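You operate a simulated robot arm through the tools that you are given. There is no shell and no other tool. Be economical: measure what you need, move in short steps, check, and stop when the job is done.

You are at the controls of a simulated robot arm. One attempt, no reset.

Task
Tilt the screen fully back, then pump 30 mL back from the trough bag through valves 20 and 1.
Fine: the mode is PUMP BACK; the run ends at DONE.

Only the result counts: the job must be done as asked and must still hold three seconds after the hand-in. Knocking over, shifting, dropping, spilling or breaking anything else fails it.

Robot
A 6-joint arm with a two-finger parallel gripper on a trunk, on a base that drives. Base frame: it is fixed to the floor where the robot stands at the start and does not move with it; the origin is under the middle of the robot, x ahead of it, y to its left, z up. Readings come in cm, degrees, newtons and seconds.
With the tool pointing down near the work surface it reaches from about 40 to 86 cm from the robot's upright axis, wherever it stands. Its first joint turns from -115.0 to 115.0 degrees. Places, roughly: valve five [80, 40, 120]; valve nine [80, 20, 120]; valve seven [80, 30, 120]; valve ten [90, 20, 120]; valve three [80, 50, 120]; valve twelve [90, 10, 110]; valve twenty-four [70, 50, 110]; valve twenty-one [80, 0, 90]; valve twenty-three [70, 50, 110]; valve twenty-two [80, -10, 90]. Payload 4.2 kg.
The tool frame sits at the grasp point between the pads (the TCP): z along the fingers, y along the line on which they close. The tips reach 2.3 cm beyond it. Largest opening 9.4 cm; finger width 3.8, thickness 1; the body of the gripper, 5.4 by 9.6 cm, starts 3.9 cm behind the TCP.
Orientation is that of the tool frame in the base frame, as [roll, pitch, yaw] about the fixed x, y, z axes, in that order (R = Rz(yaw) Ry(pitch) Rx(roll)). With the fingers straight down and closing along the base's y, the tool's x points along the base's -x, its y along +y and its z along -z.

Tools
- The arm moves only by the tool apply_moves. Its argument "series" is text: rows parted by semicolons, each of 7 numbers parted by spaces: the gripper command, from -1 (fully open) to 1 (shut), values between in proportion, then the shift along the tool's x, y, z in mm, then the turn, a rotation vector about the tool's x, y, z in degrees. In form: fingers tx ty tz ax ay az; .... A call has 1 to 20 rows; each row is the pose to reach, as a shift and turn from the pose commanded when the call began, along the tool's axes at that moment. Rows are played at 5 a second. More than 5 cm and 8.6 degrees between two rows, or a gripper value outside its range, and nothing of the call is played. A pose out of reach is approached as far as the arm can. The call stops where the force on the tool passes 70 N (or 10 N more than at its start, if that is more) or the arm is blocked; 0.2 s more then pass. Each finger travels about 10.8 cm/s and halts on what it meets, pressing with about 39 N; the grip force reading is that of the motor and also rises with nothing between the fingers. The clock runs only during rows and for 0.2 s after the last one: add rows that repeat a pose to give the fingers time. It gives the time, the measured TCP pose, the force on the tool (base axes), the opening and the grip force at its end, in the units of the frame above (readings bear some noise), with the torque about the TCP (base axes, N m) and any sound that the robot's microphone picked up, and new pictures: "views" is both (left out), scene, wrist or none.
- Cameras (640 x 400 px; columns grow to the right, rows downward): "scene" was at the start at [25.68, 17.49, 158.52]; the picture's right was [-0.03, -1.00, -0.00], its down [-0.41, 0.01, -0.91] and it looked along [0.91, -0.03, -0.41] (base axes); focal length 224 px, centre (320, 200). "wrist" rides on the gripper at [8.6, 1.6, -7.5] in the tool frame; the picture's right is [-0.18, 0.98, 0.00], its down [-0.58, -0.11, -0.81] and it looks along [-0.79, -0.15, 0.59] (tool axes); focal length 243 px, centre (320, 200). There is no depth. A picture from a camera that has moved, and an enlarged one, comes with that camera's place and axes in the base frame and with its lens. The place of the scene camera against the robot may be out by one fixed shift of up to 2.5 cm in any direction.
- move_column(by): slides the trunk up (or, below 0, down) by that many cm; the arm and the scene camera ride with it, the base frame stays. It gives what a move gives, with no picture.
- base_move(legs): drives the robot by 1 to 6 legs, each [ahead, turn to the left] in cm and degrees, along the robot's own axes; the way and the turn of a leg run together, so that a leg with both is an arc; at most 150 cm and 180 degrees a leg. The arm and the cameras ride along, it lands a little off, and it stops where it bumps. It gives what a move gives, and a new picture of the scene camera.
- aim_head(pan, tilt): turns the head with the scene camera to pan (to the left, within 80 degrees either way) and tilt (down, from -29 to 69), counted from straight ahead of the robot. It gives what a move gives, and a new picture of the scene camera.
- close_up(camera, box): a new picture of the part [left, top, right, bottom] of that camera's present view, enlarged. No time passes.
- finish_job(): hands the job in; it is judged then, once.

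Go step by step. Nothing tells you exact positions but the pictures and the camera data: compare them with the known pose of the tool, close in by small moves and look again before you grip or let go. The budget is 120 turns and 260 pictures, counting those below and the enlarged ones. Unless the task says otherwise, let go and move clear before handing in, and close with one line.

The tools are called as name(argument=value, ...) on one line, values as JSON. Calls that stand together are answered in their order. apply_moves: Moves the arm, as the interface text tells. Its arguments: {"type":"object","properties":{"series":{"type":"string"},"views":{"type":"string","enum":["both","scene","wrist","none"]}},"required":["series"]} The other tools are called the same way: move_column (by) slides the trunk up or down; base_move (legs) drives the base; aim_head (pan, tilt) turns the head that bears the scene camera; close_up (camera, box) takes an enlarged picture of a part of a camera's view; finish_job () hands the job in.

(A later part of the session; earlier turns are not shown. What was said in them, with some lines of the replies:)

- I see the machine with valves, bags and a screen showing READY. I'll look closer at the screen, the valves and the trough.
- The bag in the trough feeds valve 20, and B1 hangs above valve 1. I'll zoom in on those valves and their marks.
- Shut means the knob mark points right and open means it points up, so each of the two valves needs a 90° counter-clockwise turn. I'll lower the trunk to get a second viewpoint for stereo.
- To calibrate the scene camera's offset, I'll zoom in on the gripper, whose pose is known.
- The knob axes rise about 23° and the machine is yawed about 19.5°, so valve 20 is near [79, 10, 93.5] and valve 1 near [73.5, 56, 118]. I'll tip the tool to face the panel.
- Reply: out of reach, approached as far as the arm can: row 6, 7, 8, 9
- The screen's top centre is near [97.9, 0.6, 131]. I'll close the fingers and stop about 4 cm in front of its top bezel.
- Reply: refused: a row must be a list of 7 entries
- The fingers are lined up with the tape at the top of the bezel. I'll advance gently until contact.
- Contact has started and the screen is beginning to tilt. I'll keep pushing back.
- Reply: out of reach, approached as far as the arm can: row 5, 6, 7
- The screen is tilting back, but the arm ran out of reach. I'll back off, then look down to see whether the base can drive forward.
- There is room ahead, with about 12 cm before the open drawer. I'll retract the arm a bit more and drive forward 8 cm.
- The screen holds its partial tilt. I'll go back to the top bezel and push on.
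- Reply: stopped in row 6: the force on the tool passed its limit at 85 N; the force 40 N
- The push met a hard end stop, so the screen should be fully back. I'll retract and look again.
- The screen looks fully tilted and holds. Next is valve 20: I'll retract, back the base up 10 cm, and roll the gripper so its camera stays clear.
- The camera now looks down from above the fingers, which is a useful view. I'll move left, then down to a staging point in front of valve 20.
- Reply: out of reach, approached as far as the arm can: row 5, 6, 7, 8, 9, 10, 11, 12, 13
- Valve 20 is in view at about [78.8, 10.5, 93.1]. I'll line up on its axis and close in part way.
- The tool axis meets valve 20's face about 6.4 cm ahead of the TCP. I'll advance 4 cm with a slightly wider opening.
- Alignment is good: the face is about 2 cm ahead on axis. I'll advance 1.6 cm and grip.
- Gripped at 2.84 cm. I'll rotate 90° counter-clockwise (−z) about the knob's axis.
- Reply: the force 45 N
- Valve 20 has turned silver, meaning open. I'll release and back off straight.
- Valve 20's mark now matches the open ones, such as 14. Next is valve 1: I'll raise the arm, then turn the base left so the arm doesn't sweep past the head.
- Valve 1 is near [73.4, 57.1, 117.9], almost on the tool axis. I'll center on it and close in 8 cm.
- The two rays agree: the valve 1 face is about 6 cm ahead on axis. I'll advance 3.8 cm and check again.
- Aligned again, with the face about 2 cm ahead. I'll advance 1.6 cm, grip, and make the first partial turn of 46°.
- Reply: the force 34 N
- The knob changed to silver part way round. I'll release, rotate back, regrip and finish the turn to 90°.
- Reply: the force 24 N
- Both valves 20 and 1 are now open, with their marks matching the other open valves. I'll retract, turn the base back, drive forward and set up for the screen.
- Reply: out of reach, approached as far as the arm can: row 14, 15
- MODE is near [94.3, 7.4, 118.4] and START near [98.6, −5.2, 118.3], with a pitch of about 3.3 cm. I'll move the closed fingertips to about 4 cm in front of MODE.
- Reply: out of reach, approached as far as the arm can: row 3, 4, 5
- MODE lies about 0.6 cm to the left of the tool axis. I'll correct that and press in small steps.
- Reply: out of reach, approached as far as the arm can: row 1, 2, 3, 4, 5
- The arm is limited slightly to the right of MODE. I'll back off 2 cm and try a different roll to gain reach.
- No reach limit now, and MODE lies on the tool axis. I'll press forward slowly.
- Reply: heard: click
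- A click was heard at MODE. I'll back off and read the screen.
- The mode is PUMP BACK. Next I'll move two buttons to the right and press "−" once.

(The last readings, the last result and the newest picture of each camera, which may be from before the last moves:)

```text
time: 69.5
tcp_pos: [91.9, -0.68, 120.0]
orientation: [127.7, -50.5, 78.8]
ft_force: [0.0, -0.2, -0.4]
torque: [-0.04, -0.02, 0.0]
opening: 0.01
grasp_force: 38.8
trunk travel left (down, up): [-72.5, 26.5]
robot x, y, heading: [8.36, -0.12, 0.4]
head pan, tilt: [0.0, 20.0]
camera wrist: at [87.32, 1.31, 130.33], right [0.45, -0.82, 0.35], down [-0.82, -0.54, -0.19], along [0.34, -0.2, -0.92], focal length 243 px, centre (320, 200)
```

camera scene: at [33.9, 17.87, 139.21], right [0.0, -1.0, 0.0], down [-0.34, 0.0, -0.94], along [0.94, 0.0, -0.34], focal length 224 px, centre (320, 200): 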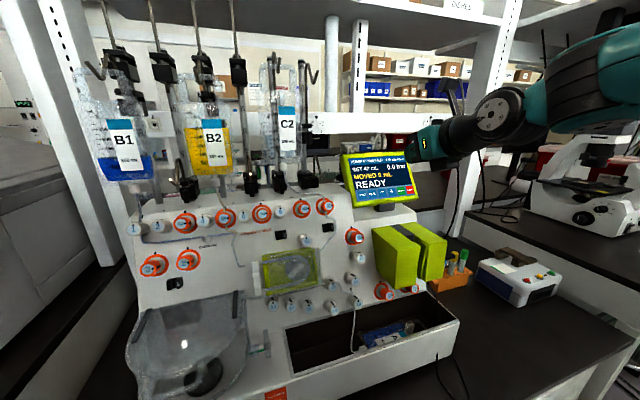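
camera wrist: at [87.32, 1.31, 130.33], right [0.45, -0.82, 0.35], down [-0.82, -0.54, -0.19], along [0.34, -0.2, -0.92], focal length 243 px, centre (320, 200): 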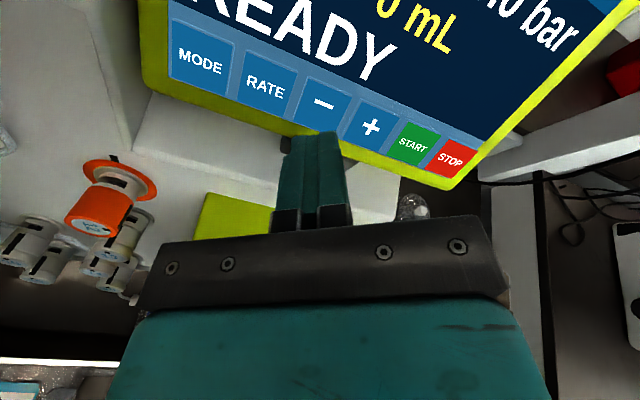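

apply_moves(series="1 0 0 15 0 0 0; 1 0 0 25 0 0 0; 1 0 0 28 0 0 0; 1 0 0 31 0 0 0; 1 0 0 20 0 0 0; 1 0 0 0 0 0 0; 1 0 0 0 0 0 0", views="wrist")

close_up(camera="scene", box=[320, 130, 480, 230])

```text
time: 71.1
tcp_pos: [92.11, -0.43, 120.04]
orientation: [127.7, -50.5, 78.7]
ft_force: [-0.1, -1.0, -0.3]
torque: [0.02, -0.02, 0.01]
opening: 0.02
grasp_force: 39.0
trunk travel left (down, up): [-72.5, 26.5]
robot x, y, heading: [8.41, -0.27, 0.2]
head pan, tilt: [0.0, 20.0]
heard: click
camera wrist: at [87.5, 1.42, 130.47], right [0.45, -0.82, 0.35], down [-0.82, -0.54, -0.19], along [0.34, -0.2, -0.92], focal length 243 px, centre (320, 200)
```

wrist: 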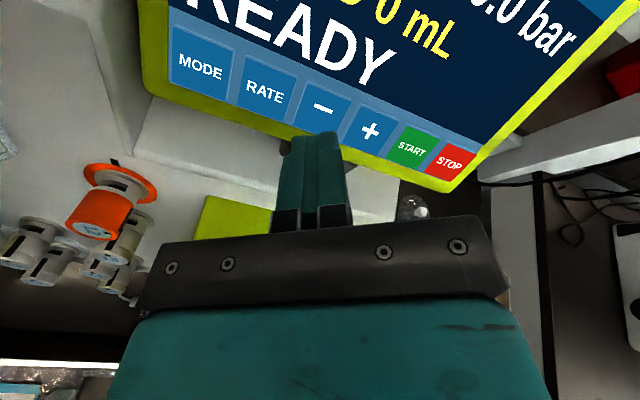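

```text
4.00 times, centred on (400, 180) of scene
camera zoom: at [33.91, 17.87, 139.21], right [0.0, -1.0, 0.0], down [-0.34, 0.0, -0.94], along [0.94, 0.0, -0.34], focal length 896 px, centre (0, 280)
```

zoom: 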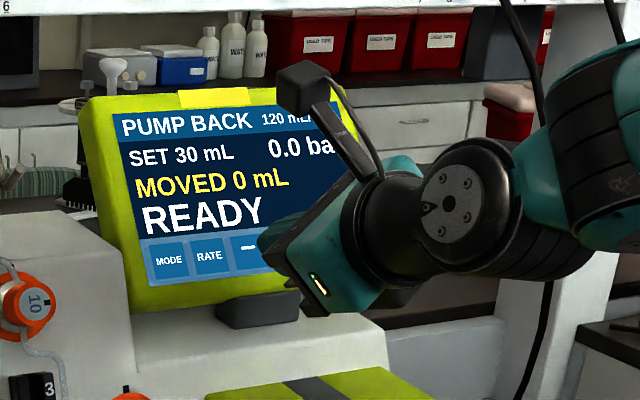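

The screen shows SET 30 mL and PUMP BACK. I'll move two buttons to the right, to START.

apply_moves(series="1 -18 28 0 0 0 0; 1 -36 55 -1 0 0 0; 1 -36 55 -1 0 0 0", views="wrist")

```text
time: 71.9
tcp_pos: [94.23, -6.77, 120.11]
orientation: [127.8, -50.4, 78.9]
ft_force: [-0.5, -0.4, -0.4]
torque: [-0.01, 0.0, 0.01]
opening: 0.01
grasp_force: 38.6
trunk travel left (down, up): [-72.5, 26.5]
robot x, y, heading: [8.24, -0.28, 0.1]
head pan, tilt: [0.0, 20.0]
camera wrist: at [89.56, -4.84, 130.56], right [0.45, -0.82, 0.35], down [-0.82, -0.54, -0.19], along [0.34, -0.2, -0.92], focal length 243 px, centre (320, 200)
```

wrist: 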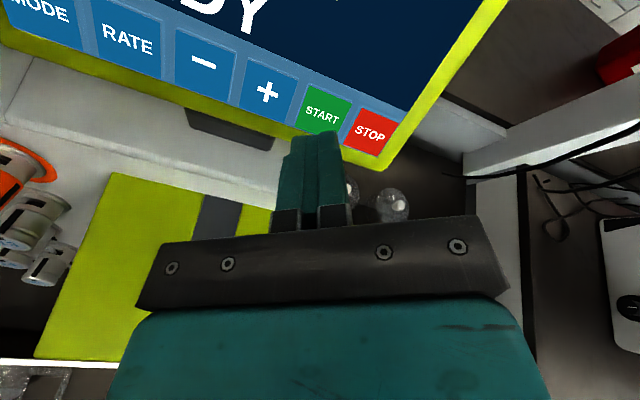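

apply_moves(series="1 0 0 15 0 0 0; 1 0 0 25 0 0 0; 1 0 0 28 0 0 0; 1 0 0 31 0 0 0; 1 0 0 20 0 0 0; 1 0 0 -10 0 0 0; 1 0 0 -40 0 0 0; 1 0 0 -80 0 0 0; 1 0 0 -80 0 0 0", views="none")

close_up(camera="scene", box=[320, 130, 480, 230])

```text
time: 73.9
tcp_pos: [87.27, -9.21, 123.49]
orientation: [127.9, -50.5, 78.8]
ft_force: [0.0, 0.6, -0.3]
torque: [0.01, 0.0, -0.02]
opening: 0.01
grasp_force: 38.7
trunk travel left (down, up): [-72.5, 26.5]
robot x, y, heading: [8.49, -0.22, 0.2]
head pan, tilt: [0.0, 20.0]
heard: click
```

```text
4.00 times, centred on (400, 180) of scene
camera zoom: at [33.91, 17.87, 139.21], right [0.0, -1.0, 0.0], down [-0.34, 0.0, -0.94], along [0.94, 0.0, -0.34], focal length 896 px, centre (0, 280)
```

zoom: 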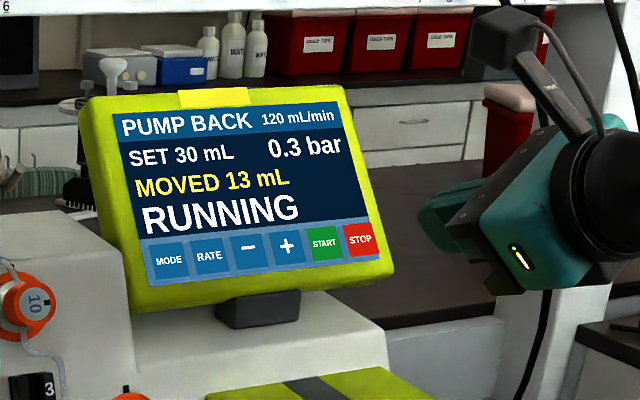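

The pump is running with 13 mL moved. I'll hold clear and wait for DONE.

apply_moves(series="1 0 0 -20 0 0 0; 1 0 0 -50 0 0 0; 1 0 0 -50 0 0 0; 1 0 0 -50 0 0 0; 1 0 0 -50 0 0 0; 1 0 0 -50 0 0 0; 1 0 0 -50 0 0 0; 1 0 0 -50 0 0 0; 1 0 0 -50 0 0 0; 1 0 0 -50 0 0 0; 1 0 0 -50 0 0 0; 1 0 0 -50 0 0 0; 1 0 0 -50 0 0 0; 1 0 0 -50 0 0 0; 1 0 0 -50 0 0 0; 1 0 0 -50 0 0 0; 1 0 0 -50 0 0 0; 1 0 0 -50 0 0 0; 1 0 0 -50 0 0 0; 1 0 0 -50 0 0 0", views="scene")

close_up(camera="scene", box=[320, 130, 480, 230])

close_up(camera="scene", box=[80, 80, 320, 230])

```text
time: 78.1
tcp_pos: [82.93, -10.75, 125.32]
orientation: [127.9, -50.5, 78.7]
ft_force: [0.0, -0.1, -0.4]
torque: [0.03, 0.0, 0.02]
opening: 0.0
grasp_force: 38.9
trunk travel left (down, up): [-72.5, 26.5]
robot x, y, heading: [8.01, 0.11, 0.3]
head pan, tilt: [0.0, 20.0]
camera scene: at [33.9, 17.86, 139.21], right [0.0, -1.0, 0.0], down [-0.34, 0.0, -0.94], along [0.94, 0.0, -0.34], focal length 224 px, centre (320, 200)
```

scene: 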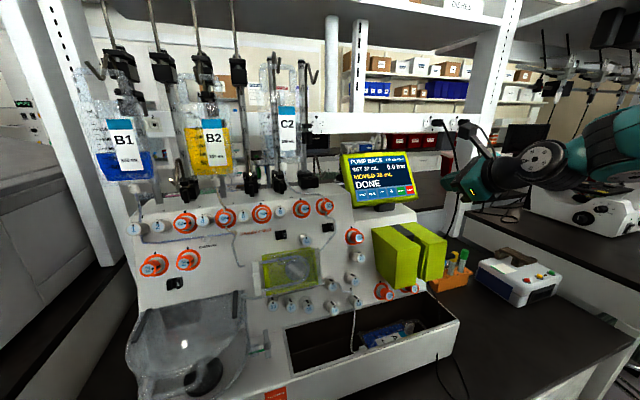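

```text
4.00 times, centred on (400, 180) of scene
camera zoom: at [33.9, 17.86, 139.21], right [0.0, -1.0, 0.0], down [-0.34, 0.0, -0.94], along [0.94, 0.0, -0.34], focal length 896 px, centre (0, 280)
```

zoom: 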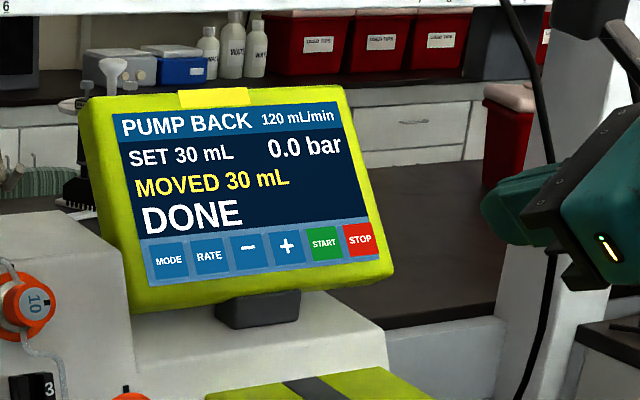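

```text
2.67 times, centred on (200, 155) of scene
camera zoom: at [33.9, 17.86, 139.21], right [0.0, -1.0, 0.0], down [-0.34, 0.0, -0.94], along [0.94, 0.0, -0.34], focal length 598 px, centre (640, 320)
```

zoom: 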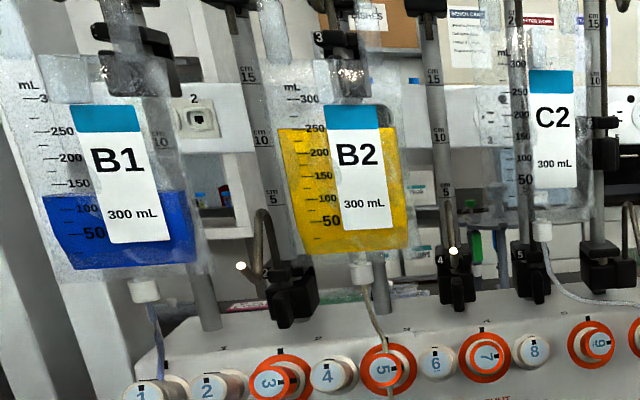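

The screen shows DONE, MOVED 30 mL, PUMP BACK. B1's level has risen, the screen is still tilted fully back and the gripper is clear, so I'm handing in.

finish_job()

```text
The job is handed in.
```

The screen is tilted fully back, and 30 mL was pumped back from the trough bag through valves 20 and 1 into B1. The run ended at DONE in PUMP BACK mode, and the job is handed in.
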